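You operate a simulated robot arm through the tools that you are given. There is no shell and no other tool.

You are at the controls of a simulated two-armed robot. One attempt, no reset.

JOB
Wind the cream gauge plate up into green, then back into yellow.
Fine: shut the blue knob and open the red handle first; use the large dark grey knob; shut the red handle last. The collar stays locked.

The check looks at the end state, three seconds after you hand in, the way a careful person would. Anything else that was tipped, shoved, dropped, spilled or broken makes it a failure.

ROBOT AND FRAMES
Two 6-joint arms with fingered hands on one trunk that stands fixed in place. Base frame: the origin is at the foot of the trunk, x ahead of it, y to its left, z up. Units: m, degrees, N and s.
The left shoulder is at [0.02, 0.157, 0.829], the right one opposite. With the tool pointing down near the work surface each hand reaches from about 0.38 to 0.6 m from the base axis, measured 20 degrees to its own side. Payload 4.1 kg a hand.
Tool frame (each hand has its own): the origin (TCP) lies between the finger pads and is the grasp point; the fingertips stand 0.033 m ahead of it; z points along the fingers, y is the line along which they close. The gripper opens to 0.112 m; its body begins 0.039 m behind the TCP. The gripper is a hand of 4 fingers: y runs from the thumb to the fingers, the wrist lies at [-0.016, -0.118, -0.2] in the tool frame, and closing takes about 1.5 s.
Orientation is that of the tool frame in the base frame, as [roll, pitch, yaw] about the fixed x, y, z axes, in that order (R = Rz(yaw) Ry(pitch) Rx(roll)). With the fingers straight down and the wrist toward the robot, the tool's x, y and z point along [0, 1, 0], [1, 0, 0] and [0, 0, -1] of the base frame.

CONTROLS
- The arms move only by the tool apply_moves. It takes "left_moves", "right_moves" or both (then of equal length, played together; a hand with none holds still); each is a list of rows, each a list of 2 entries, a list of its own where there are three numbers: the turn, a rotation vector about the base's x, y, z in degrees, then the shift along the base's x, y, z in m. In form: [[[rx, ry, rz], [tx, ty, tz]], ...]. A call has 1 to 20 rows; each row shifts and turns the commanded pose from where the row before left it. "left_hand" and "right_hand" are, for a hand that has rows, the opening in per cent of the stroke, from 0 (shut) to 100 (fully open), set as the call begins (left out, the last holds). A row lasts 0.2 s, in which the tool goes at most 0.05 m and 8.6 degrees; a call with a longer step from one row to the next is refused whole, and so is a gripper value outside its range. A pose out of reach is approached as far as the arm can. The call stops where the force on the tool passes 50 N (or 10 N more than at its start, if that is more) or the arm is blocked; 0.2 s more then pass. Each finger travels about 0.072 m/s and halts on what it meets, pressing with about 22 N; the grip force reading is that of the motor and also rises with nothing between the fingers. The clock runs only during rows and for 0.2 s after the last one: add rows that do not move to give the fingers time. It gives the time, the measured TCP pose, the force on the tool (base axes), the opening and the grip force at its end, in the units of the frame above (readings bear some noise), with the torque about the TCP (base axes, N m) and any sound that the robot's microphone picked up.
- Cameras (640 x 400 px; columns grow to the right, rows downward): "scene" is now at [0.0539, -0.0345, 1.4614]; the picture's right is [-0.38, -0.93, 0.00], its down [-0.52, 0.21, -0.83] and it looks along [0.77, -0.31, -0.56] (base axes); focal length 312 px, centre (320, 200). "left" rides on the left gripper at [-0.066, -0.089, -0.13] in its tool frame; the picture's right is [-0.79, -0.29, 0.54], its down [0.55, -0.71, 0.44] and it looks along [0.26, 0.64, 0.72] (tool axes); focal length 247 px, centre (320, 200). "right" rides on the right gripper at [0.066, -0.089, -0.13] in its tool frame; the picture's right is [-0.79, 0.29, -0.54], its down [-0.55, -0.71, 0.44] and it looks along [-0.26, 0.64, 0.72] (tool axes); focal length 247 px, centre (320, 200). There is no depth. A picture from a camera that has moved, and an enlarged one, comes with that camera's place and axes in the base frame and with its lens.
- grab_frame(camera): a new picture of that camera. The clock stands still meanwhile.
- move_fingers(index, middle, ring, thumb_bend, thumb_turn, hand): sets how far each is bent, from 0 (flat) to 100 (curled in); at 30 the hand is open as for a grip, at 70 the pads meet at the TCP. One left out holds its place. A second passes; each finger stops where it meets its share of the squeeze, and holds until it gets a number again. A gripper value or a shape takes the hand back. It gives what a move gives, with no picture; readings hold the bend of each and the force on the fingers (four entries, about 0 where the hand has none), thumb and palm. thumb_turn goes from beside the hand (0) to across from the fingers (100), as for a grip.
- preshape(shape, hand): the hand has 4 fingers and takes this shape, open, in about a second: jaw (thumb against the fingers, like two jaws); tri (thumb and two fingers); tip (a fingertip pinch); poke (one finger out to press); point (the index stretched); flat (the hand flat); cup (the hand cupped); fist (a fist). The gripper value then closes the fingers along that shape, each until it touches; the sizes above hold for jaw. It gives what a move gives, with no picture.
- head_to(pan, tilt): turns the head with the scene camera to pan (to the left, within 86 degrees either way) and tilt (down, from -29 to 69), counted from straight ahead of the robot. It gives what a move gives.
- inspect(camera, box): a new picture of the part [left, top, right, bottom] of that camera's present view, enlarged. The clock stands still meanwhile.
- finish_job(): hands the job in; it is judged then, once.

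Nothing tells you positions but the pictures and the camera data. Unless the task says otherwise, let go and move clear before handing in.

The tools are called after ">>>" as a command line: name --argument value ..., lists and objects as JSON in quotes. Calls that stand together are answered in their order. apply_moves: Moves the arms, as the interface text tells. Its arguments: {"type":"object","properties":{"left_moves":{"type":"array"},"left_hand":{"type":"number"},"right_moves":{"type":"array"},"right_hand":{"type":"number"}},"required":[]} The other tools are called the same way: preshape (shape, hand) gives the hand a shape; move_fingers (index, middle, ring, thumb_bend, thumb_turn, hand) moves the fingers one by one; head_to (pan, tilt) turns the head that bears the scene camera; grab_frame (camera) takes a picture; inspect (camera, box) takes an enlarged picture of a part of a camera's view; finish_job () hands the job in.

At the start:

```text
t: 0.0
left_tcp_pos: [0.392, -0.0122, 1.2237]
left_tcp_rot: [179.9, 0.0, 67.0]
left_ft_force: [0.2, 0.2, -0.1]
left_torque: [0.02, 0.03, -0.03]
left_width: 0.1115
left_finger_force: 0.1
left_shape: jaw
left_bend: [30.0, 30.0, 30.0, 30.0, 98.0]
left_finger forces: [0.0, 0.1, 0.0, 0.1, 0.0, 0.0]
right_tcp_pos: [0.3066, -0.3492, 1.2693]
right_tcp_rot: [-180.0, 0.0, 66.9]
right_ft_force: [-0.1, -0.4, -0.1]
right_torque: [0.0, 0.01, -0.01]
right_width: 0.1117
right_finger_force: 0.0
right_shape: jaw
right_bend: [30.0, 30.0, 30.0, 30.0, 98.0]
right_finger forces: [0.0, 0.0, 0.0, 0.0, 0.0, 0.0]
head pan, tilt (commanded): [-22.2, 34.0]
```

scene: 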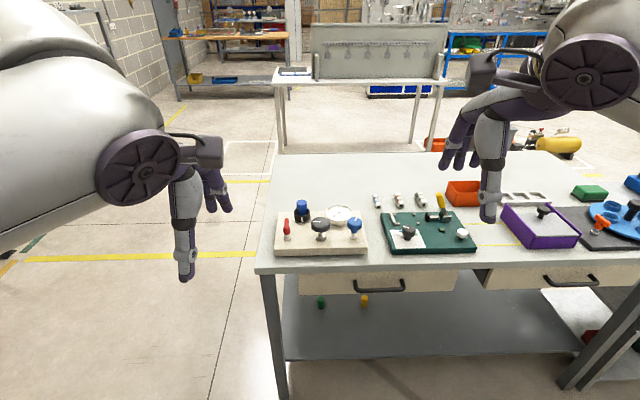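
right: 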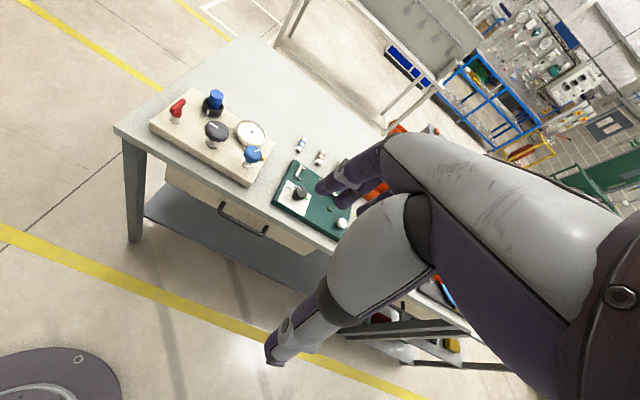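
left: 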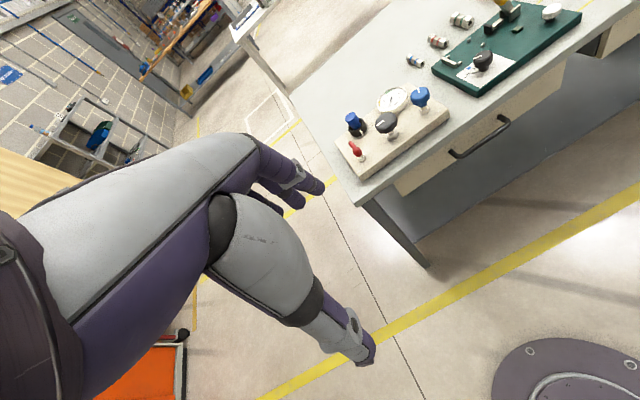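

I see the cream plate on the left of the bench with a red handle, a large dark grey knob, a blue knob, a dial and a blue/black collar-like part. First I'll look closer at it from all cameras.

>>> inspect --camera "scene" --box '[260, 185, 380, 260]'

>>> inspect --camera "right" --box '[140, 80, 300, 180]'

>>> inspect --camera "left" --box '[320, 70, 480, 170]'

```text
5.33 times, centred on (320, 222) of scene
camera zoom: at [0.0539, -0.0345, 1.4614], right [-0.38, -0.93, 0.0], down [-0.52, 0.21, -0.83], along [0.77, -0.31, -0.56], focal length 1664 px, centre (320, 80)
```

zoom: 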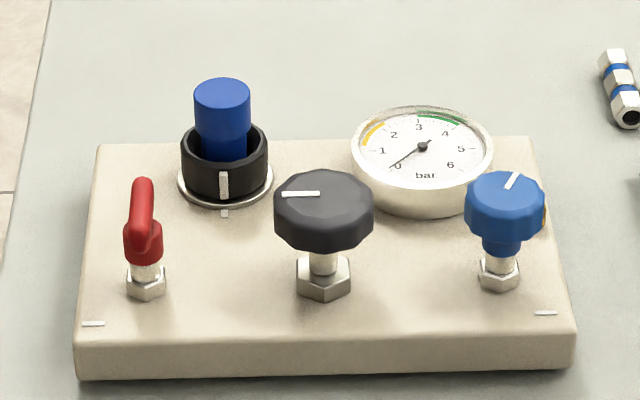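

```text
4.00 times, centred on (220, 130) of right
camera zoom: at [0.2517, -0.2523, 1.3992], right [-0.05, -0.84, 0.54], down [-0.87, -0.23, -0.44], along [0.49, -0.49, -0.72], focal length 988 px, centre (720, 480)
```

zoom: 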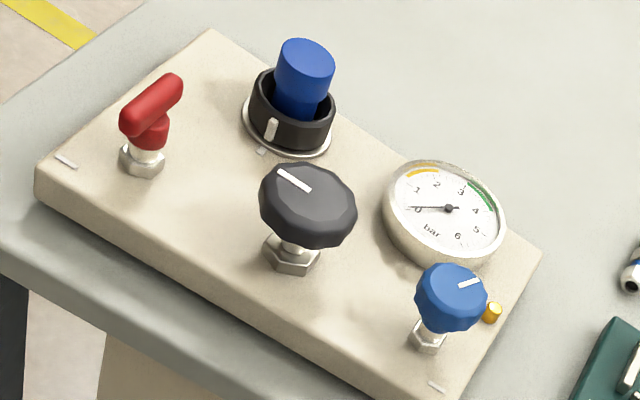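

```text
4.00 times, centred on (400, 120) of left
camera zoom: at [0.2841, -0.0371, 1.3545], right [-0.57, -0.62, -0.54], down [-0.44, 0.79, -0.44], along [0.69, -0.02, -0.72], focal length 988 px, centre (0, 520)
```

zoom: 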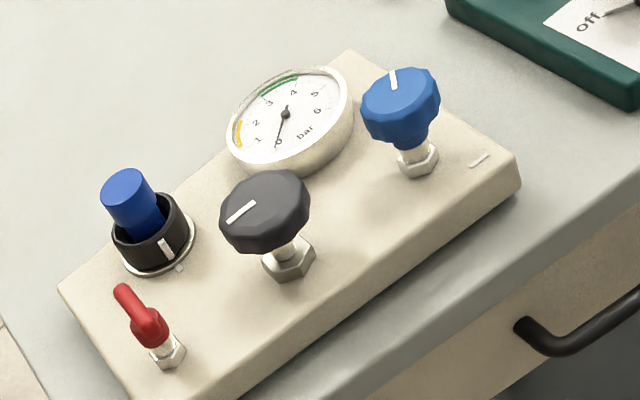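

The front row is red lever (~0.71,-0.205), grey knob (~0.689,-0.296, top 0.921) and blue knob (~0.655,-0.384, top 0.925), on a plate turned about -20°. The gauge and collar stand about 0.1 m behind. These are about 0.75 m out, so I test the right arm's reach first, high above the bench.

>>> apply_moves --right_moves '[[[0, 0, 0], [0.04, 0, -0.01]], [[0, 0, 0], [0.04, 0, -0.01]], [[0, 0, 0], [0.04, 0, -0.01]], [[0, 0, 0], [0.04, 0, -0.01]], [[0, 0, 0], [0.04, 0, -0.01]], [[0, 0, 0], [0.04, 0, -0.01]], [[0, 0, 0], [0.04, 0, -0.01]], [[0, 0, 0], [0.04, 0, -0.01]], [[0, 0, 0], [0, 0, 0]], [[0, 0, 0], [0, 0, 0]]]'

```text
t: 2.2
left_tcp_pos: [0.3917, -0.0123, 1.2242]
left_tcp_rot: [179.9, 0.0, 66.9]
left_ft_force: [0.4, 0.4, -0.1]
left_torque: [0.02, -0.01, 0.0]
left_width: 0.1114
left_finger_force: 0.1
left_shape: jaw
left_bend: [30.0, 30.0, 30.0, 30.0, 98.0]
left_finger forces: [0.0, 0.0, 0.0, 0.0, 0.0, 0.1]
right_tcp_pos: [0.6263, -0.3464, 1.1863]
right_tcp_rot: [-180.0, 0.0, 66.8]
right_ft_force: [-0.3, -0.1, 0.1]
right_torque: [0.01, 0.0, -0.01]
right_width: 0.1117
right_finger_force: 0.0
right_shape: jaw
right_bend: [30.0, 30.0, 30.0, 30.0, 98.0]
right_finger forces: [0.0, 0.1, 0.0, 0.0, 0.1, 0.0]
head pan, tilt (commanded): [-22.2, 34.0]
```

The right hand reached (0.626,-0.346,1.186) straight down without trouble, so reach is better than feared. I'll check the pictures.

>>> grab_frame --camera "scene"

>>> grab_frame --camera "right"

>>> grab_frame --camera "left"

```text
taken
camera scene: at [0.0539, -0.0345, 1.4614], right [-0.38, -0.93, 0.0], down [-0.52, 0.21, -0.83], along [0.77, -0.31, -0.56], focal length 312 px, centre (320, 200)
```

scene: 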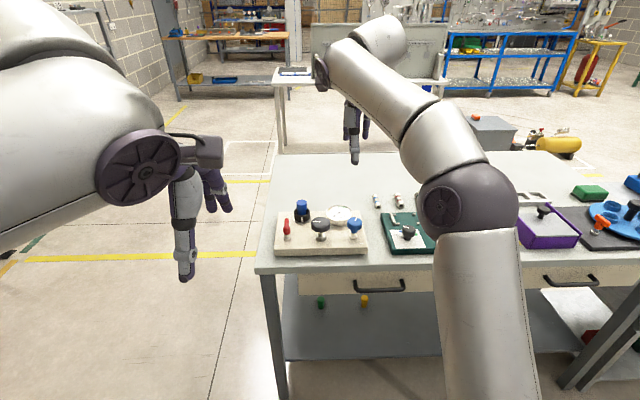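

```text
taken
camera right: at [0.5721, -0.2516, 1.319], right [-0.05, -0.84, 0.54], down [-0.87, -0.23, -0.44], along [0.49, -0.49, -0.72], focal length 247 px, centre (320, 200)
```

right: 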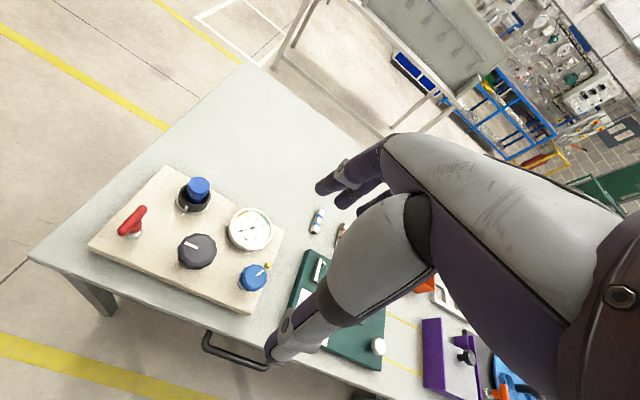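

```text
taken
camera left: at [0.284, -0.0371, 1.3545], right [-0.57, -0.62, -0.54], down [-0.44, 0.79, -0.44], along [0.69, -0.02, -0.72], focal length 247 px, centre (320, 200)
```

left: 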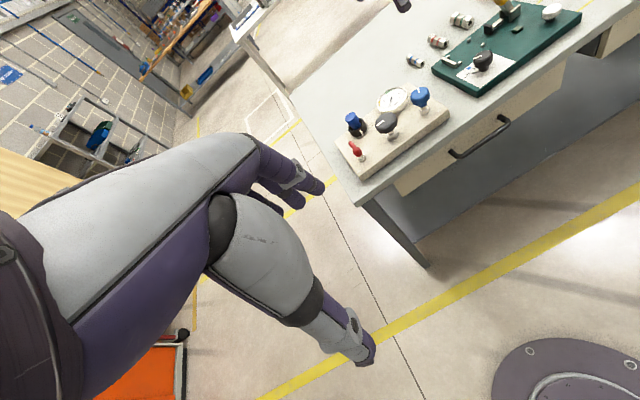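

Reach is fine. Let me look closely at the plate from the new right camera viewpoint for marks and stops.

>>> inspect --camera "right" --box '[80, 160, 300, 320]'

>>> inspect --camera "right" --box '[210, 195, 290, 315]'

>>> inspect --camera "right" --box '[85, 165, 225, 275]'

```text
2.50 times, centred on (190, 240) of right
camera zoom: at [0.5721, -0.2516, 1.319], right [-0.05, -0.84, 0.54], down [-0.87, -0.23, -0.44], along [0.49, -0.49, -0.72], focal length 617 px, centre (645, 100)
```

zoom: 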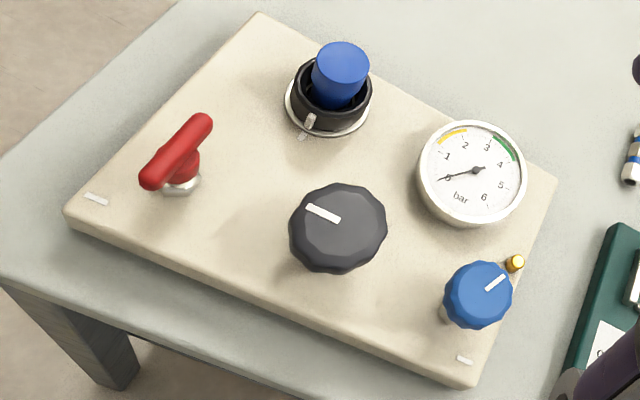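

```text
3.33 times, centred on (250, 255) of right
camera zoom: at [0.5721, -0.2516, 1.319], right [-0.05, -0.84, 0.54], down [-0.87, -0.23, -0.44], along [0.49, -0.49, -0.72], focal length 823 px, centre (553, 17)
```

zoom: 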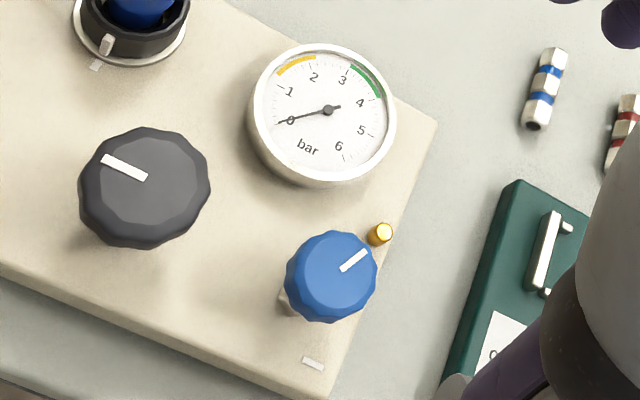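

```text
3.64 times, centred on (155, 220) of right
camera zoom: at [0.5721, -0.2516, 1.319], right [-0.05, -0.84, 0.54], down [-0.87, -0.23, -0.44], along [0.49, -0.49, -0.72], focal length 898 px, centre (920, 127)
```

zoom: 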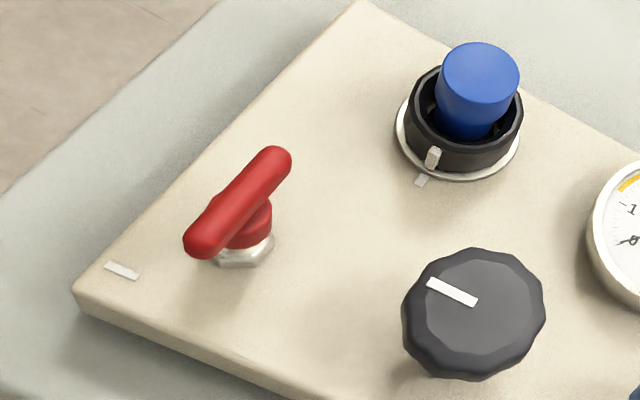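

Refined axes: red (0.730,-0.208), grey (0.698,-0.298), blue (0.665,-0.388), knob tops about z 0.92 with rims about 0.903–0.92. I'll bring the right hand above the blue knob with a narrowed opening and look.

>>> apply_moves --right_moves '[[[0, 0, 0], [0.0078, -0.0084, -0.033]], [[0, 0, 0], [0.0078, -0.0084, -0.033]], [[0, 0, 0], [0.0078, -0.0084, -0.033]], [[0, 0, 0], [0.0078, -0.0084, -0.033]], [[0, 0, 0], [0.0078, -0.0084, -0.034]], [[0, 0, 0], [0, 0, 0]], [[0, 0, 0], [0, 0, 0]]]' --right_hand 58

>>> grab_frame --camera "scene"

>>> grab_frame --camera "right"

>>> grab_frame --camera "left"

```text
t: 3.8
left_tcp_pos: [0.392, -0.0125, 1.2244]
left_tcp_rot: [-179.9, 0.0, 66.9]
left_ft_force: [-0.8, -0.3, 0.3]
left_torque: [-0.02, 0.0, 0.01]
left_width: 0.1116
left_finger_force: 0.0
left_shape: jaw
left_bend: [30.0, 30.0, 30.0, 30.0, 98.0]
left_finger forces: [0.1, 0.0, 0.0, 0.1, 0.1, 0.0]
right_tcp_pos: [0.6657, -0.3904, 1.0211]
right_tcp_rot: [179.9, 0.0, 66.9]
right_ft_force: [-0.2, 0.7, 0.3]
right_torque: [0.02, -0.03, 0.02]
right_width: 0.0654
right_finger_force: 0.0
right_shape: jaw
right_bend: [75.0, 41.0, 38.0, 66.0, 100.0]
right_finger forces: [0.0, 0.0, 0.1, 0.0, 0.0, 0.0]
head pan, tilt (commanded): [-22.2, 34.0]
```

```text
taken
camera scene: at [0.0539, -0.0345, 1.4614], right [-0.38, -0.93, 0.0], down [-0.52, 0.21, -0.83], along [0.77, -0.31, -0.56], focal length 312 px, centre (320, 200)
```

scene: 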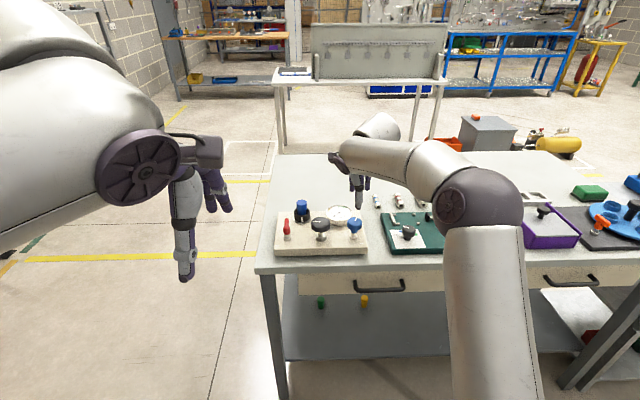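

```text
taken
camera right: at [0.6115, -0.295, 1.1526], right [-0.05, -0.84, 0.54], down [-0.87, -0.23, -0.44], along [0.49, -0.49, -0.72], focal length 247 px, centre (320, 200)
```

right: 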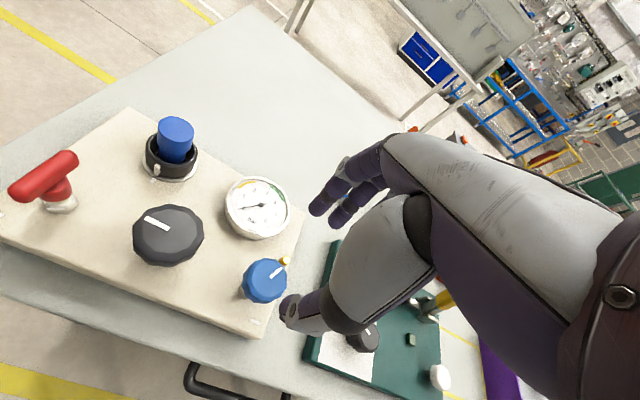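

```text
taken
camera left: at [0.284, -0.0371, 1.3545], right [-0.57, -0.62, -0.54], down [-0.44, 0.79, -0.44], along [0.69, -0.02, -0.72], focal length 247 px, centre (320, 200)
```

left: 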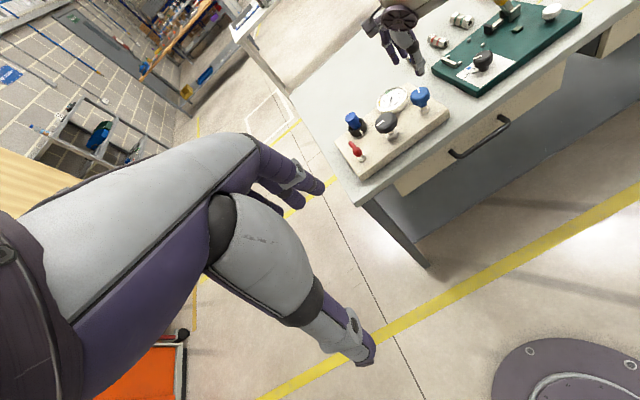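

>>> inspect --camera "right" --box '[230, 120, 450, 350]'

>>> inspect --camera "left" --box '[340, 0, 480, 120]'

>>> inspect --camera "scene" --box '[310, 140, 410, 250]'

```text
1.74 times, centred on (340, 235) of right
camera zoom: at [0.6115, -0.295, 1.1526], right [-0.05, -0.84, 0.54], down [-0.87, -0.23, -0.44], along [0.49, -0.49, -0.72], focal length 430 px, centre (285, 139)
```

zoom: 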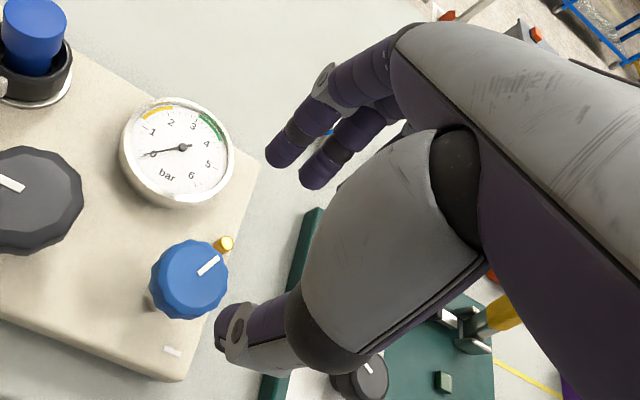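

```text
3.33 times, centred on (410, 60) of left
camera zoom: at [0.284, -0.0371, 1.3545], right [-0.57, -0.62, -0.54], down [-0.44, 0.79, -0.44], along [0.69, -0.02, -0.72], focal length 823 px, centre (20, 667)
```

zoom: 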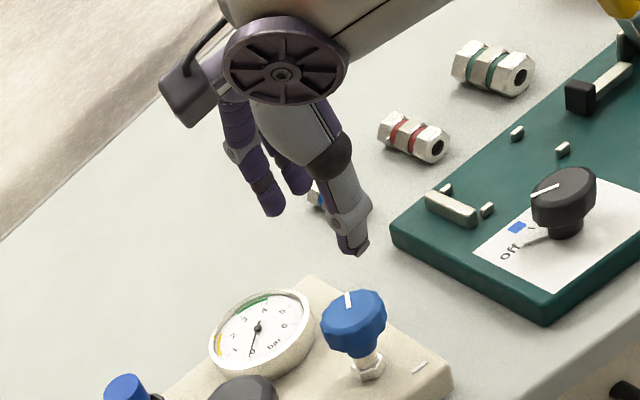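

```text
3.64 times, centred on (360, 195) of scene
camera zoom: at [0.0539, -0.0345, 1.4614], right [-0.38, -0.93, 0.0], down [-0.52, 0.21, -0.83], along [0.77, -0.31, -0.56], focal length 1135 px, centre (174, 218)
```

zoom: 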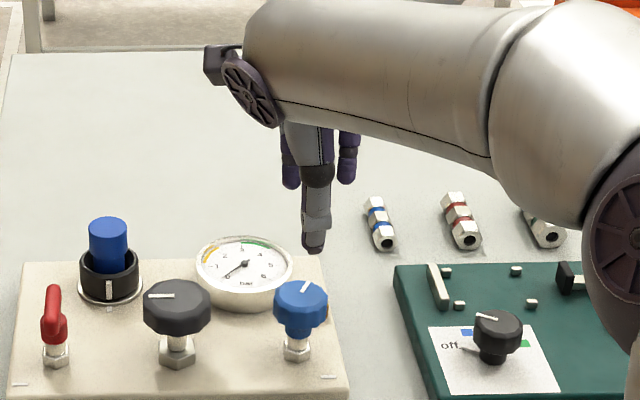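

The hand is centred over the blue knob with thumb near and fingers far. I'll pre-rotate counter-clockwise by 45° in free air so there's room to turn clockwise, and check that the pose is reached.

>>> apply_moves --right_moves '[[[0, 0, 8], [0, 0, 0]], [[0, 0, 8], [0, 0, 0]], [[0, 0, 8], [0, 0, 0]], [[0, 0, 8], [0, 0, 0]], [[0, 0, 8], [0, 0, 0]], [[0, 0, 5], [0, 0.001, 0]], [[0, 0, 0], [0, 0, 0]], [[0, 0, 0], [0, 0, 0]]]' --right_hand 58

>>> inspect --camera "left" --box '[340, 0, 480, 120]'

>>> grab_frame --camera "right"

>>> inspect --camera "scene" --box '[310, 140, 410, 250]'

```text
t: 5.6
left_tcp_pos: [0.3918, -0.0126, 1.2242]
left_tcp_rot: [179.9, 0.0, 66.9]
left_ft_force: [0.1, -1.0, -0.6]
left_torque: [0.04, -0.01, 0.03]
left_width: 0.1114
left_finger_force: 0.0
left_shape: jaw
left_bend: [30.0, 30.0, 30.0, 30.0, 98.0]
left_finger forces: [0.0, 0.1, 0.0, 0.1, 0.0, 0.0]
right_tcp_pos: [0.6656, -0.3891, 1.0218]
right_tcp_rot: [180.0, 0.0, 112.0]
right_ft_force: [0.9, 0.1, 0.2]
right_torque: [0.03, 0.01, 0.0]
right_width: 0.0656
right_finger_force: 0.1
right_shape: jaw
right_bend: [75.0, 41.0, 38.0, 66.0, 100.0]
right_finger forces: [0.0, 0.0, 0.0, 0.1, 0.0, 0.0]
head pan, tilt (commanded): [-22.2, 34.0]
```

```text
3.33 times, centred on (410, 60) of left
camera zoom: at [0.284, -0.0371, 1.3545], right [-0.57, -0.62, -0.54], down [-0.44, 0.79, -0.44], along [0.69, -0.02, -0.72], focal length 823 px, centre (20, 667)
```

zoom: 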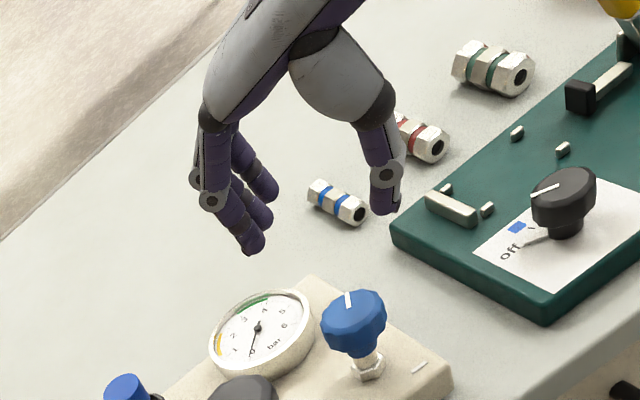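

```text
taken
camera right: at [0.5595, -0.3611, 1.153], right [0.56, -0.63, 0.54], down [-0.45, -0.78, -0.44], along [0.69, 0.0, -0.72], focal length 247 px, centre (320, 200)
```

right: 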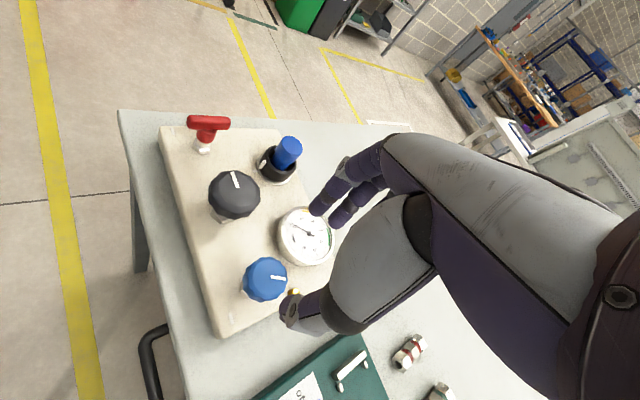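

```text
3.64 times, centred on (360, 195) of scene
camera zoom: at [0.0539, -0.0345, 1.4614], right [-0.38, -0.93, 0.0], down [-0.52, 0.21, -0.83], along [0.77, -0.31, -0.56], focal length 1135 px, centre (174, 218)
```

zoom: 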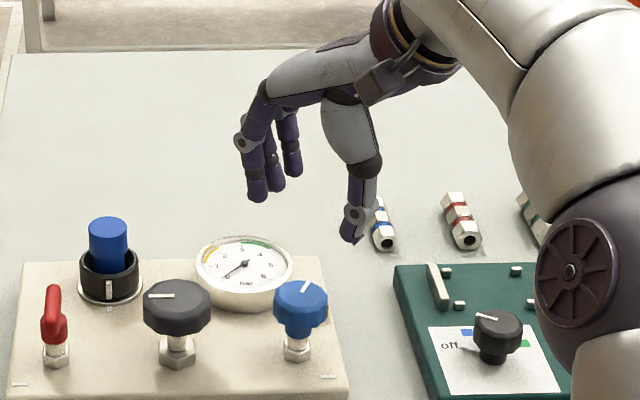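

The pose is reached and centred. I lower to z≈0.945 first and check clearance.

>>> apply_moves --right_moves '[[[0, 0, 0], [0, 0, -0.02]], [[0, 0, 0], [0, 0, -0.02]], [[0, 0, 0], [0, 0, -0.02]], [[0, 0, 0], [0, 0, -0.017]], [[0, 0, 0], [0, 0, 0]]]' --right_hand 58

>>> inspect --camera "left" --box '[360, 40, 460, 120]'

>>> inspect --camera "right" --box '[180, 140, 420, 340]'

>>> inspect --camera "scene" --box '[310, 160, 400, 250]'

```text
t: 6.8
left_tcp_pos: [0.3912, -0.0121, 1.2234]
left_tcp_rot: [-180.0, 0.0, 66.9]
left_ft_force: [0.2, -0.8, 0.8]
left_torque: [0.01, 0.0, 0.03]
left_width: 0.1116
left_finger_force: 0.1
left_shape: jaw
left_bend: [30.0, 30.0, 30.0, 30.0, 98.0]
left_finger forces: [0.0, 0.0, 0.1, 0.0, 0.0, 0.0]
right_tcp_pos: [0.6643, -0.389, 0.9456]
right_tcp_rot: [179.9, 0.0, 111.9]
right_ft_force: [-0.6, 0.3, -0.2]
right_torque: [0.02, 0.04, -0.03]
right_width: 0.0655
right_finger_force: 0.0
right_shape: jaw
right_bend: [75.0, 41.0, 38.0, 66.0, 100.0]
right_finger forces: [0.0, 0.0, 0.0, 0.0, 0.1, 0.1]
head pan, tilt (commanded): [-22.2, 34.0]
```

```text
5.00 times, centred on (410, 80) of left
camera zoom: at [0.284, -0.0371, 1.3545], right [-0.57, -0.62, -0.54], down [-0.44, 0.79, -0.44], along [0.69, -0.02, -0.72], focal length 1235 px, centre (-130, 800)
```

zoom: 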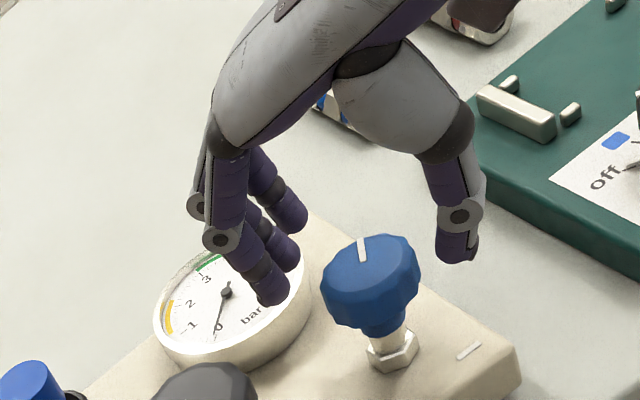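

```text
2.00 times, centred on (300, 240) of right
camera zoom: at [0.5592, -0.3614, 1.0762], right [0.56, -0.63, 0.54], down [-0.45, -0.78, -0.44], along [0.69, 0.0, -0.72], focal length 494 px, centre (360, 120)
```

zoom: 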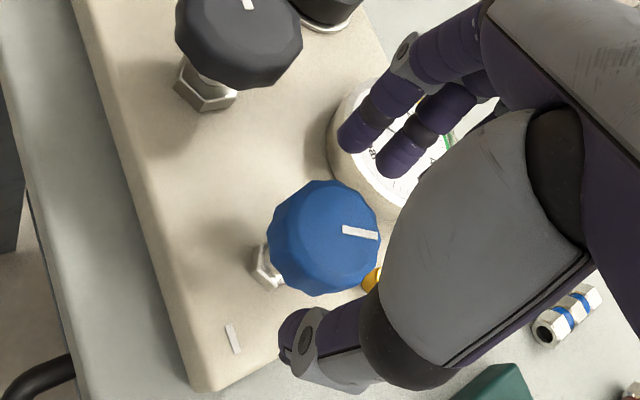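

```text
4.44 times, centred on (355, 205) of scene
camera zoom: at [0.0539, -0.0345, 1.4614], right [-0.38, -0.93, 0.0], down [-0.52, 0.21, -0.83], along [0.77, -0.31, -0.56], focal length 1387 px, centre (164, 178)
```

zoom: 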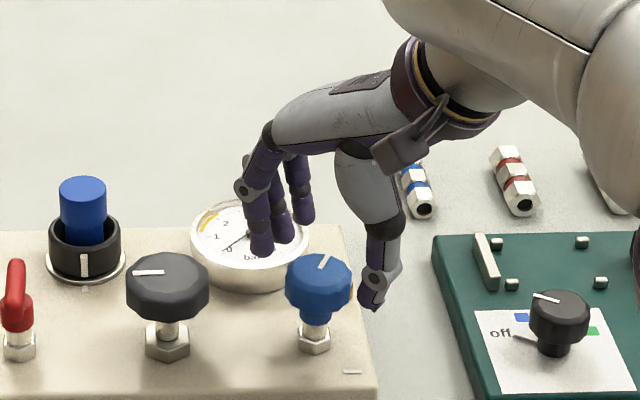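

Centred well. I'll lower to z≈0.930 so the tips stay above the gauge face while covering the knob rim.

>>> apply_moves --right_moves '[[[0, 0, 0], [0.0005, 0, -0.008]], [[0, 0, 0], [0.0005, 0.0005, -0.008]], [[0, 0, 0], [0, 0, 0]]]' --right_hand 54

>>> inspect --camera "left" --box '[360, 40, 460, 120]'

>>> inspect --camera "right" --box '[180, 140, 420, 340]'

>>> inspect --camera "scene" --box '[310, 160, 400, 250]'

```text
t: 7.6
left_tcp_pos: [0.3926, -0.0123, 1.2238]
left_tcp_rot: [180.0, 0.1, 66.9]
left_ft_force: [0.2, 0.7, 0.4]
left_torque: [-0.04, 0.0, 0.04]
left_width: 0.1115
left_finger_force: 0.0
left_shape: jaw
left_bend: [30.0, 30.0, 30.0, 30.0, 98.0]
left_finger forces: [0.0, 0.0, 0.1, 0.1, 0.0, 0.0]
right_tcp_pos: [0.666, -0.3892, 0.9301]
right_tcp_rot: [180.0, 0.0, 111.8]
right_ft_force: [0.0, 0.4, -0.4]
right_torque: [0.01, 0.01, -0.07]
right_width: 0.0611
right_finger_force: 0.1
right_shape: jaw
right_bend: [76.0, 42.0, 39.0, 68.0, 100.0]
right_finger forces: [0.0, 0.0, 0.0, 0.0, 0.0, 0.0]
head pan, tilt (commanded): [-22.2, 34.0]
```

```text
5.00 times, centred on (410, 80) of left
camera zoom: at [0.284, -0.0371, 1.3545], right [-0.57, -0.62, -0.54], down [-0.44, 0.79, -0.44], along [0.69, -0.02, -0.72], focal length 1235 px, centre (-130, 800)
```

zoom: 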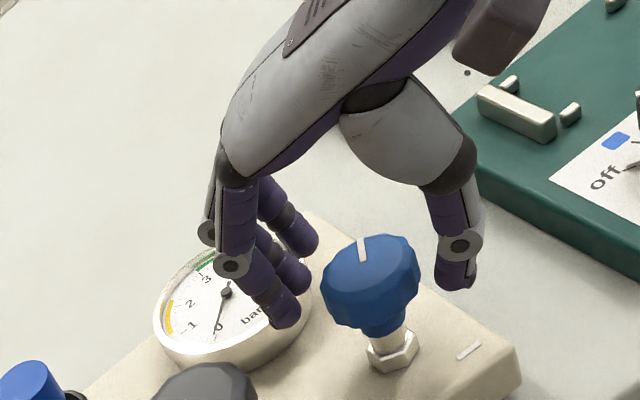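

```text
2.00 times, centred on (300, 240) of right
camera zoom: at [0.5601, -0.3606, 1.0607], right [0.56, -0.63, 0.54], down [-0.45, -0.78, -0.44], along [0.69, 0.0, -0.72], focal length 494 px, centre (360, 120)
```

zoom: 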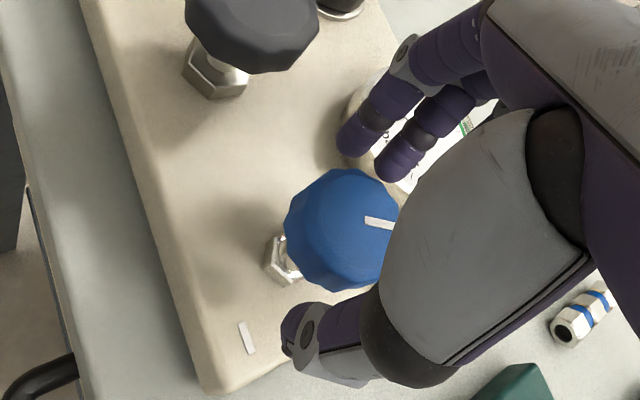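

```text
4.44 times, centred on (355, 205) of scene
camera zoom: at [0.0539, -0.0345, 1.4614], right [-0.38, -0.93, 0.0], down [-0.52, 0.21, -0.83], along [0.77, -0.31, -0.56], focal length 1387 px, centre (164, 178)
```

zoom: 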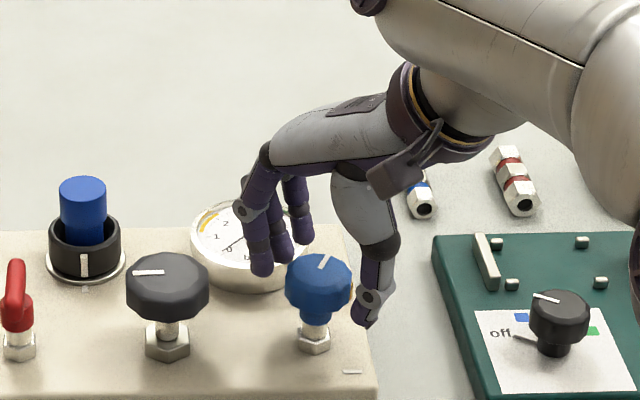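

The knob's axis (inner end of its mark) is at (0.665,-0.3895), and the TCP is right on it. I close the fingers on the blue knob.

>>> apply_moves --right_moves '[[[0, 0, 0], [0, 0, 0]], [[0, 0, 0], [0, 0, 0]], [[0, 0, 0], [0, 0, 0]], [[0, 0, 0], [0, 0, 0]], [[0, 0, 0], [0, 0, 0]], [[0, 0, 0], [0, 0, 0]]]' --right_hand 15

>>> inspect --camera "left" --box '[360, 40, 460, 120]'

>>> inspect --camera "right" --box '[180, 140, 420, 340]'

>>> inspect --camera "scene" --box '[310, 160, 400, 250]'

```text
t: 9.0
left_tcp_pos: [0.3921, -0.0124, 1.2237]
left_tcp_rot: [-179.9, 0.0, 66.9]
left_ft_force: [0.0, -0.4, 0.8]
left_torque: [-0.01, 0.01, 0.0]
left_width: 0.1118
left_finger_force: 0.0
left_shape: jaw
left_bend: [30.0, 30.0, 30.0, 30.0, 98.0]
left_finger forces: [0.0, 0.0, 0.0, 0.1, 0.0, 0.0]
right_tcp_pos: [0.6657, -0.3887, 0.9288]
right_tcp_rot: [180.0, 0.1, 111.8]
right_ft_force: [-6.6, -2.7, -1.6]
right_torque: [-0.07, 0.13, -0.01]
right_width: 0.0339
right_finger_force: 22.2
right_shape: jaw
right_bend: [76.0, 56.0, 58.0, 73.0, 100.0]
right_finger forces: [10.1, 5.4, 0.0, 0.1, 21.6, 0.0]
head pan, tilt (commanded): [-22.2, 34.0]
```

```text
5.00 times, centred on (410, 80) of left
camera zoom: at [0.2839, -0.0372, 1.3545], right [-0.57, -0.62, -0.54], down [-0.44, 0.79, -0.44], along [0.69, -0.02, -0.72], focal length 1235 px, centre (-130, 800)
```

zoom: 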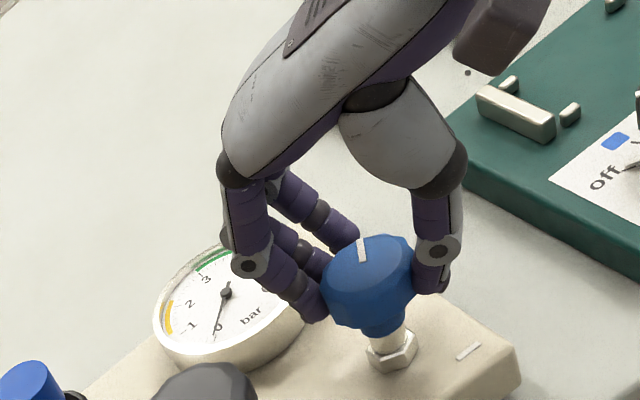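

```text
2.00 times, centred on (300, 240) of right
camera zoom: at [0.5598, -0.3608, 1.0606], right [0.56, -0.63, 0.54], down [-0.45, -0.78, -0.44], along [0.69, 0.0, -0.72], focal length 494 px, centre (360, 120)
```

zoom: 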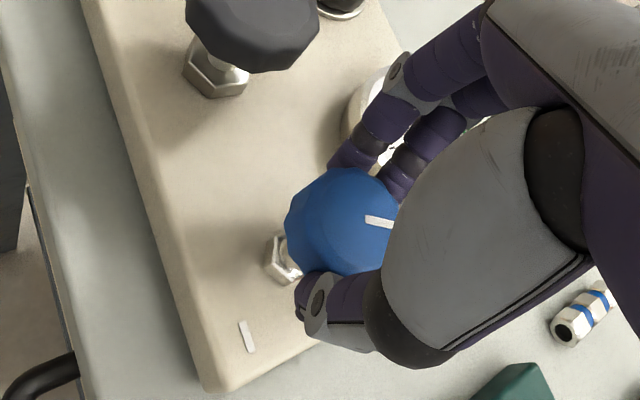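

```text
4.44 times, centred on (355, 205) of scene
camera zoom: at [0.0538, -0.0346, 1.4614], right [-0.38, -0.93, 0.0], down [-0.52, 0.21, -0.83], along [0.77, -0.31, -0.56], focal length 1387 px, centre (164, 178)
```

zoom: 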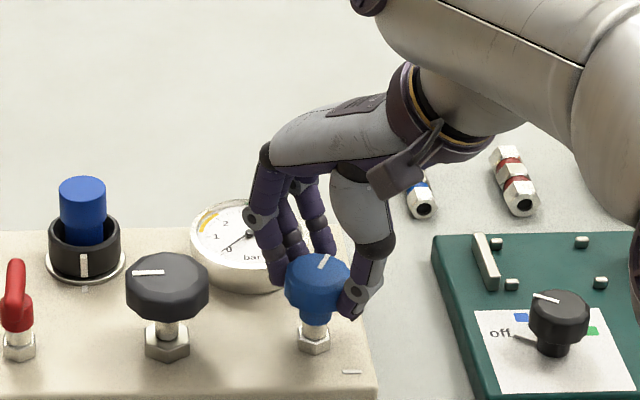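

The blue knob is gripped. I turn it clockwise in a first 45° step, watching torque.

>>> apply_moves --right_moves '[[[0, 0, -7.5], [0, 0, 0]], [[0, 0, -7.5], [0, 0, 0]], [[0, 0, -7.5], [0, 0, 0]], [[0, 0, -7.5], [0, 0, 0]], [[0, 0, -7.5], [0, 0, 0]], [[0, 0, -7.5], [0, 0, 0]], [[0, 0, 0], [0, 0, 0]]]' --right_hand 15

>>> inspect --camera "left" --box '[360, 40, 460, 120]'

>>> inspect --camera "scene" --box '[310, 160, 400, 250]'

>>> inspect --camera "right" --box '[180, 140, 420, 340]'

```text
t: 10.6
left_tcp_pos: [0.3934, -0.012, 1.2236]
left_tcp_rot: [180.0, 0.0, 66.8]
left_ft_force: [-0.5, 0.1, 0.0]
left_torque: [-0.05, 0.03, -0.01]
left_width: 0.1117
left_finger_force: 0.1
left_shape: jaw
left_bend: [30.0, 30.0, 30.0, 30.0, 98.0]
left_finger forces: [0.1, 0.1, 0.0, 0.1, 0.1, 0.0]
right_tcp_pos: [0.6664, -0.3885, 0.9304]
right_tcp_rot: [180.0, 0.0, 67.0]
right_ft_force: [-7.1, -0.3, 1.3]
right_torque: [0.02, 0.13, 0.05]
right_width: 0.0336
right_finger_force: 21.9
right_shape: jaw
right_bend: [76.0, 55.0, 58.0, 73.0, 100.0]
right_finger forces: [10.0, 7.6, 0.0, 0.1, 23.0, 0.0]
head pan, tilt (commanded): [-22.2, 34.0]
```

```text
5.00 times, centred on (410, 80) of left
camera zoom: at [0.2838, -0.0371, 1.3546], right [-0.57, -0.62, -0.54], down [-0.44, 0.79, -0.44], along [0.69, -0.02, -0.72], focal length 1235 px, centre (-130, 800)
```

zoom: 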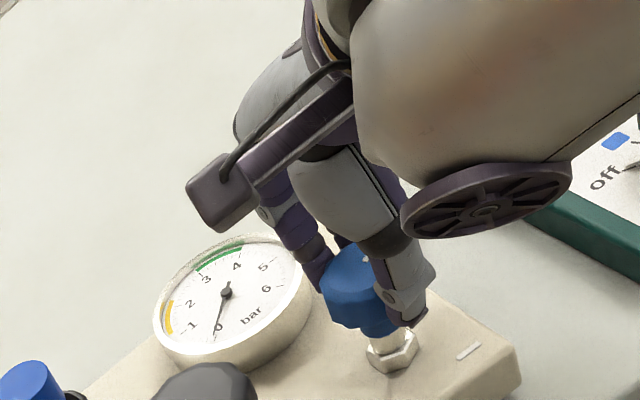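

```text
4.44 times, centred on (355, 205) of scene
camera zoom: at [0.0537, -0.0345, 1.4614], right [-0.38, -0.93, 0.0], down [-0.52, 0.21, -0.83], along [0.77, -0.31, -0.56], focal length 1387 px, centre (164, 178)
```

zoom: 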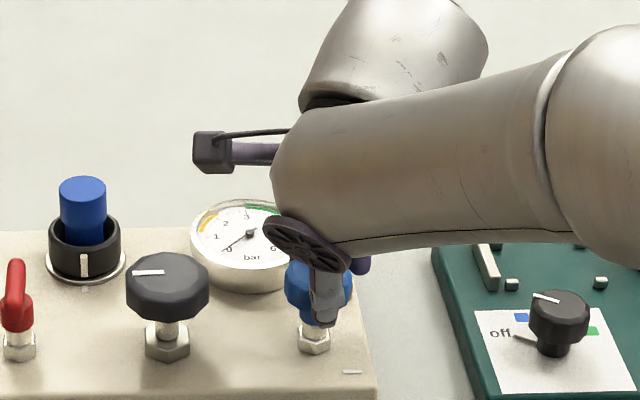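

```text
2.00 times, centred on (300, 240) of right
camera zoom: at [0.6111, -0.2923, 1.0604], right [-0.05, -0.84, 0.54], down [-0.87, -0.23, -0.44], along [0.49, -0.49, -0.72], focal length 494 px, centre (360, 120)
```

zoom: 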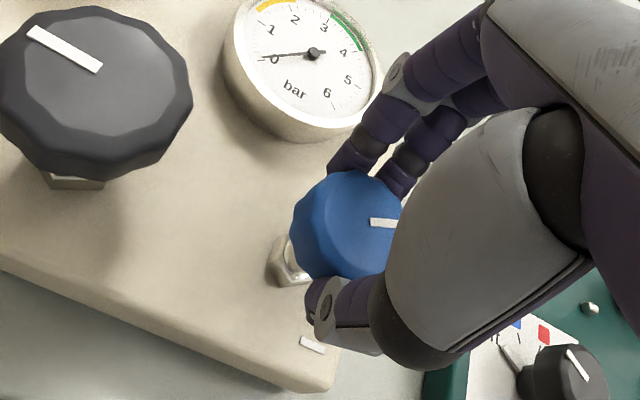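

The knob turned with the hand (mark holds its angle relative to the hand). Continue clockwise another 45°.

>>> apply_moves --right_moves '[[[0, 0, -7.5], [0, 0, 0]], [[0, 0, -7.5], [0, 0, 0]], [[0, 0, -7.5], [0, 0, 0]], [[0, 0, -7.5], [0, 0, 0]], [[0, 0, -7.5], [0, 0, 0]], [[0, 0, -7.5], [0, 0, 0]], [[0, 0, 0], [0, 0, 0]]]' --right_hand 15

>>> grab_frame --camera "left"

>>> grab_frame --camera "scene"

>>> inspect --camera "right" --box '[180, 140, 420, 340]'

```text
t: 12.2
left_tcp_pos: [0.3916, -0.0115, 1.2228]
left_tcp_rot: [180.0, 0.1, 66.9]
left_ft_force: [-0.4, 0.2, -0.9]
left_torque: [0.02, 0.03, 0.01]
left_width: 0.1114
left_finger_force: 0.0
left_shape: jaw
left_bend: [30.0, 30.0, 30.0, 30.0, 98.0]
left_finger forces: [0.0, 0.0, 0.0, 0.1, 0.1, 0.1]
right_tcp_pos: [0.6687, -0.3867, 0.93]
right_tcp_rot: [-180.0, -0.2, 22.0]
right_ft_force: [17.3, 4.5, -5.8]
right_torque: [-0.09, -0.59, 0.78]
right_width: 0.0321
right_finger_force: 22.3
right_shape: jaw
right_bend: [76.0, 54.0, 58.0, 73.0, 100.0]
right_finger forces: [24.7, 8.5, 0.1, 0.0, 19.5, 0.0]
head pan, tilt (commanded): [-22.2, 34.0]
```

```text
taken
camera left: at [0.2848, -0.0369, 1.3544], right [-0.57, -0.62, -0.54], down [-0.44, 0.79, -0.44], along [0.69, -0.01, -0.72], focal length 247 px, centre (320, 200)
```

left: 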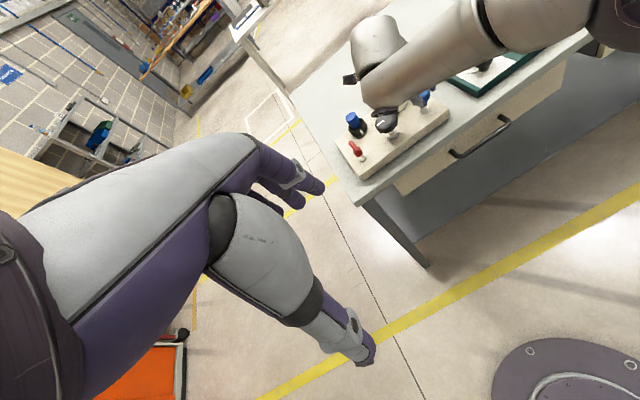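

```text
taken
camera scene: at [0.0547, -0.0344, 1.4614], right [-0.38, -0.93, 0.0], down [-0.52, 0.21, -0.83], along [0.77, -0.31, -0.56], focal length 312 px, centre (320, 200)
```

scene: 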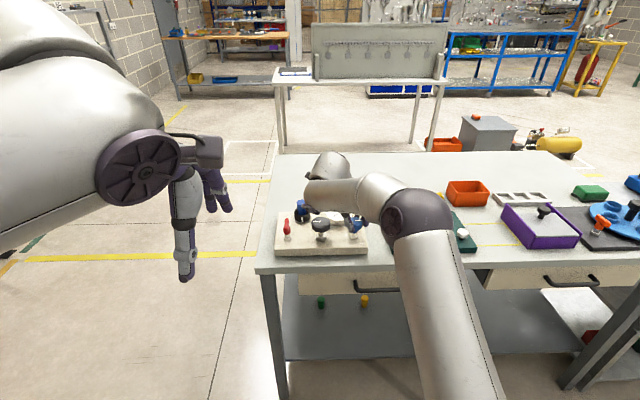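

```text
2.00 times, centred on (300, 240) of right
camera zoom: at [0.6972, -0.2795, 1.0604], right [-0.63, -0.56, 0.54], down [-0.78, 0.45, -0.44], along [0.0, -0.69, -0.72], focal length 494 px, centre (360, 120)
```

zoom: 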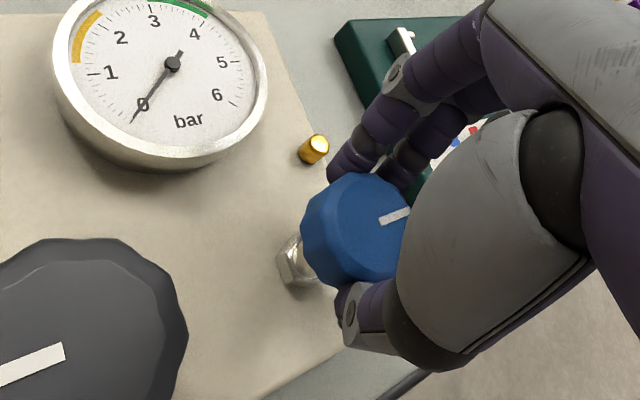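

The torque rose to ~0.8 Nm and the mark now points about -112° (right along the plate), lagging the hand, so it likely reached its stop. I'll turn a bit further to confirm.

>>> apply_moves --right_moves '[[[0, 0, -6], [0, 0, 0]], [[0, 0, -6], [0, 0, 0]], [[0, 0, 0], [0, 0, 0]]]' --right_hand 15

>>> inspect --camera "right" --box '[180, 140, 420, 340]'

```text
t: 13.0
left_tcp_pos: [0.3922, -0.0137, 1.2231]
left_tcp_rot: [179.9, -0.1, 66.7]
left_ft_force: [-1.0, -0.4, 0.5]
left_torque: [-0.01, 0.01, 0.03]
left_width: 0.1116
left_finger_force: 0.0
left_shape: jaw
left_bend: [30.0, 30.0, 30.0, 30.0, 98.0]
left_finger forces: [0.1, 0.0, 0.1, 0.0, 0.0, 0.0]
right_tcp_pos: [0.6662, -0.3902, 0.9287]
right_tcp_rot: [-180.0, 0.2, 9.6]
right_ft_force: [-3.2, -3.9, -4.4]
right_torque: [-0.25, -0.12, 0.34]
right_width: 0.0312
right_finger_force: 22.1
right_shape: jaw
right_bend: [76.0, 55.0, 58.0, 73.0, 100.0]
right_finger forces: [14.2, 6.3, 0.0, 0.0, 20.6, 0.0]
head pan, tilt (commanded): [-22.2, 34.0]
```

```text
2.00 times, centred on (300, 240) of right
camera zoom: at [0.7172, -0.2906, 1.0598], right [-0.73, -0.41, 0.54], down [-0.67, 0.61, -0.43], along [-0.15, -0.68, -0.72], focal length 494 px, centre (360, 120)
```

zoom: 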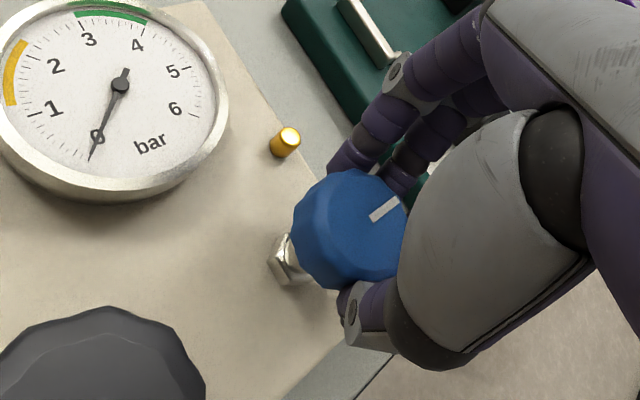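

The mark holds at about -113° while the hand slips: the blue knob is shut against its stop. I release and lift straight up.

>>> apply_moves --right_moves '[[[0, 0, 0], [0, 0, 0]], [[0, 0, 0], [0, 0, 0]], [[0, 0, 0], [0, 0, 0]], [[0, 0, 0], [0, 0, 0]], [[0, 0, 0], [0, 0, 0.02]], [[0, 0, 0], [0, 0, 0.03]], [[0, 0, 0], [0, 0, 0.04]], [[0, 0, 0], [0, 0, 0.03]], [[0, 0, 0], [0, 0, 0]]]' --right_hand 60

>>> grab_frame --camera "right"

>>> inspect --camera "scene" --box '[260, 160, 400, 260]'

```text
t: 15.0
left_tcp_pos: [0.3919, -0.0132, 1.2229]
left_tcp_rot: [180.0, 0.1, 67.0]
left_ft_force: [0.2, 0.4, 0.1]
left_torque: [0.0, 0.04, 0.0]
left_width: 0.1116
left_finger_force: 0.0
left_shape: jaw
left_bend: [30.0, 30.0, 30.0, 30.0, 98.0]
left_finger forces: [0.0, 0.0, 0.0, 0.0, 0.1, 0.0]
right_tcp_pos: [0.6656, -0.3895, 1.0476]
right_tcp_rot: [-180.0, 0.1, 9.9]
right_ft_force: [-0.1, -0.1, -0.2]
right_torque: [0.0, -0.01, -0.01]
right_width: 0.0666
right_finger_force: 0.1
right_shape: jaw
right_bend: [75.0, 40.0, 37.0, 66.0, 100.0]
right_finger forces: [0.1, 0.0, 0.1, 0.0, 0.0, 0.0]
head pan, tilt (commanded): [-22.2, 34.0]
```

```text
taken
camera right: at [0.7167, -0.29, 1.1799], right [-0.73, -0.42, 0.54], down [-0.67, 0.61, -0.43], along [-0.14, -0.68, -0.72], focal length 247 px, centre (320, 200)
```

right: 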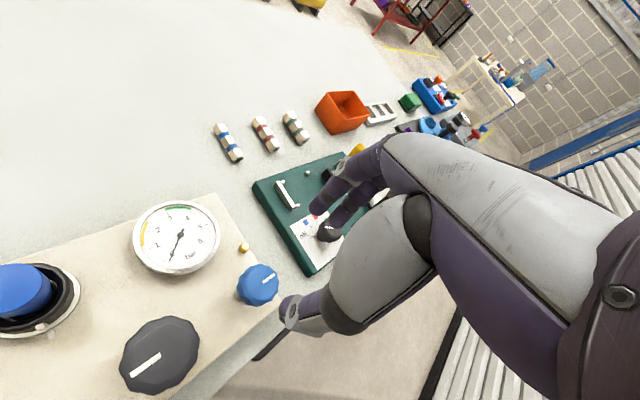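

```text
4.00 times, centred on (330, 210) of scene
camera zoom: at [0.0539, -0.0345, 1.4614], right [-0.38, -0.93, 0.0], down [-0.52, 0.21, -0.83], along [0.77, -0.31, -0.56], focal length 1248 px, centre (280, 160)
```

zoom: 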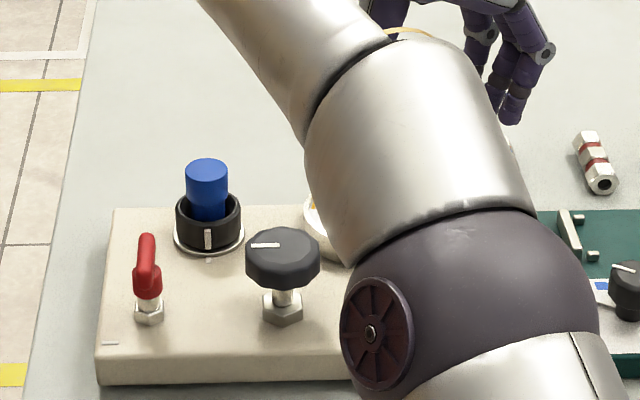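

Blue is shut. Next the red T-bar, centred at about (0.729,-0.208), bar pointing away along -20°. I'll move above it and check whether the arm can grip it across (yaw about -10°) for a counter-clockwise opening.

>>> apply_moves --right_moves '[[[0, 0, -3.3], [0.0105, 0.0302, 0]], [[0, 0, -3.3], [0.0105, 0.0302, 0]], [[0, 0, -3.3], [0.0105, 0.0302, 0]], [[0, 0, -3.3], [0.0105, 0.0302, 0]], [[0, 0, -3.3], [0.0105, 0.0302, 0]], [[0, 0, -3.3], [0.0105, 0.0302, 0]], [[0, 0, 0], [0, 0, 0]], [[0, 0, 0], [0, 0, 0]]]' --right_hand 50

>>> grab_frame --camera "right"

>>> grab_frame --camera "scene"

>>> grab_frame --camera "left"

```text
t: 16.8
left_tcp_pos: [0.3923, -0.0123, 1.2224]
left_tcp_rot: [180.0, 0.0, 66.9]
left_ft_force: [0.4, 0.2, 0.3]
left_torque: [0.0, -0.02, 0.0]
left_width: 0.1116
left_finger_force: 0.0
left_shape: jaw
left_bend: [30.0, 30.0, 30.0, 30.0, 98.0]
left_finger forces: [0.0, 0.0, 0.1, 0.0, 0.1, 0.0]
right_tcp_pos: [0.6346, -0.198, 0.9905]
right_tcp_rot: [180.0, 0.0, -10.0]
right_ft_force: [-1.1, 0.2, 0.7]
right_torque: [0.0, 0.01, -0.02]
right_width: 0.0562
right_finger_force: 0.0
right_shape: jaw
right_bend: [76.0, 44.0, 41.0, 70.0, 100.0]
right_finger forces: [0.0, 0.0, 0.0, 0.1, 0.0, 0.0]
right hand out of reach, approached as far as the arm can: row 1, 2, 3, 4, 5, 6
head pan, tilt (commanded): [-22.2, 34.0]
```

```text
taken
camera right: at [0.7168, -0.122, 1.1223], right [-0.83, -0.14, 0.54], down [-0.42, 0.8, -0.44], along [-0.37, -0.59, -0.72], focal length 247 px, centre (320, 200)
```

right: 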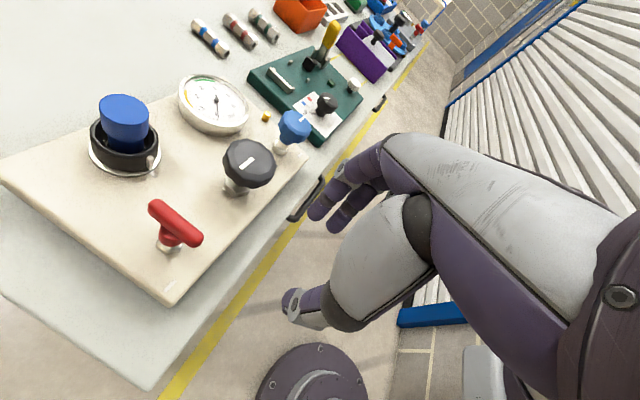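

```text
taken
camera scene: at [0.0539, -0.0345, 1.4614], right [-0.38, -0.93, 0.0], down [-0.52, 0.21, -0.83], along [0.77, -0.31, -0.56], focal length 312 px, centre (320, 200)
```

scene: 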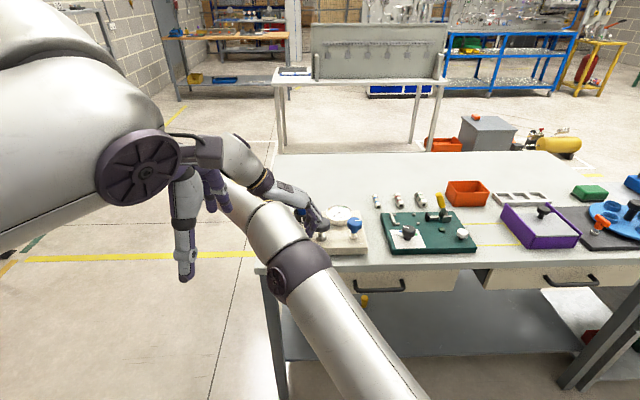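

```text
taken
camera left: at [0.284, -0.0371, 1.3545], right [-0.57, -0.62, -0.54], down [-0.44, 0.79, -0.44], along [0.69, -0.02, -0.72], focal length 247 px, centre (320, 200)
```

left: 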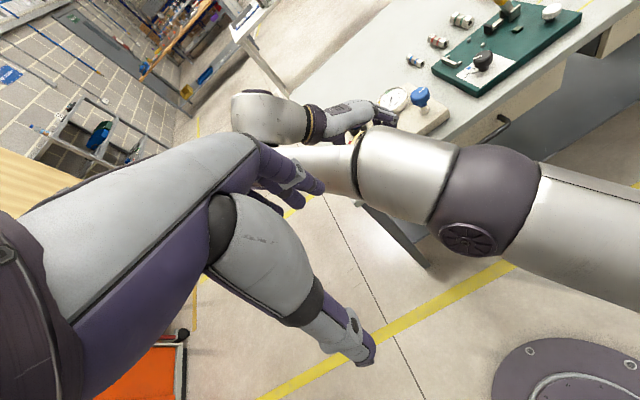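

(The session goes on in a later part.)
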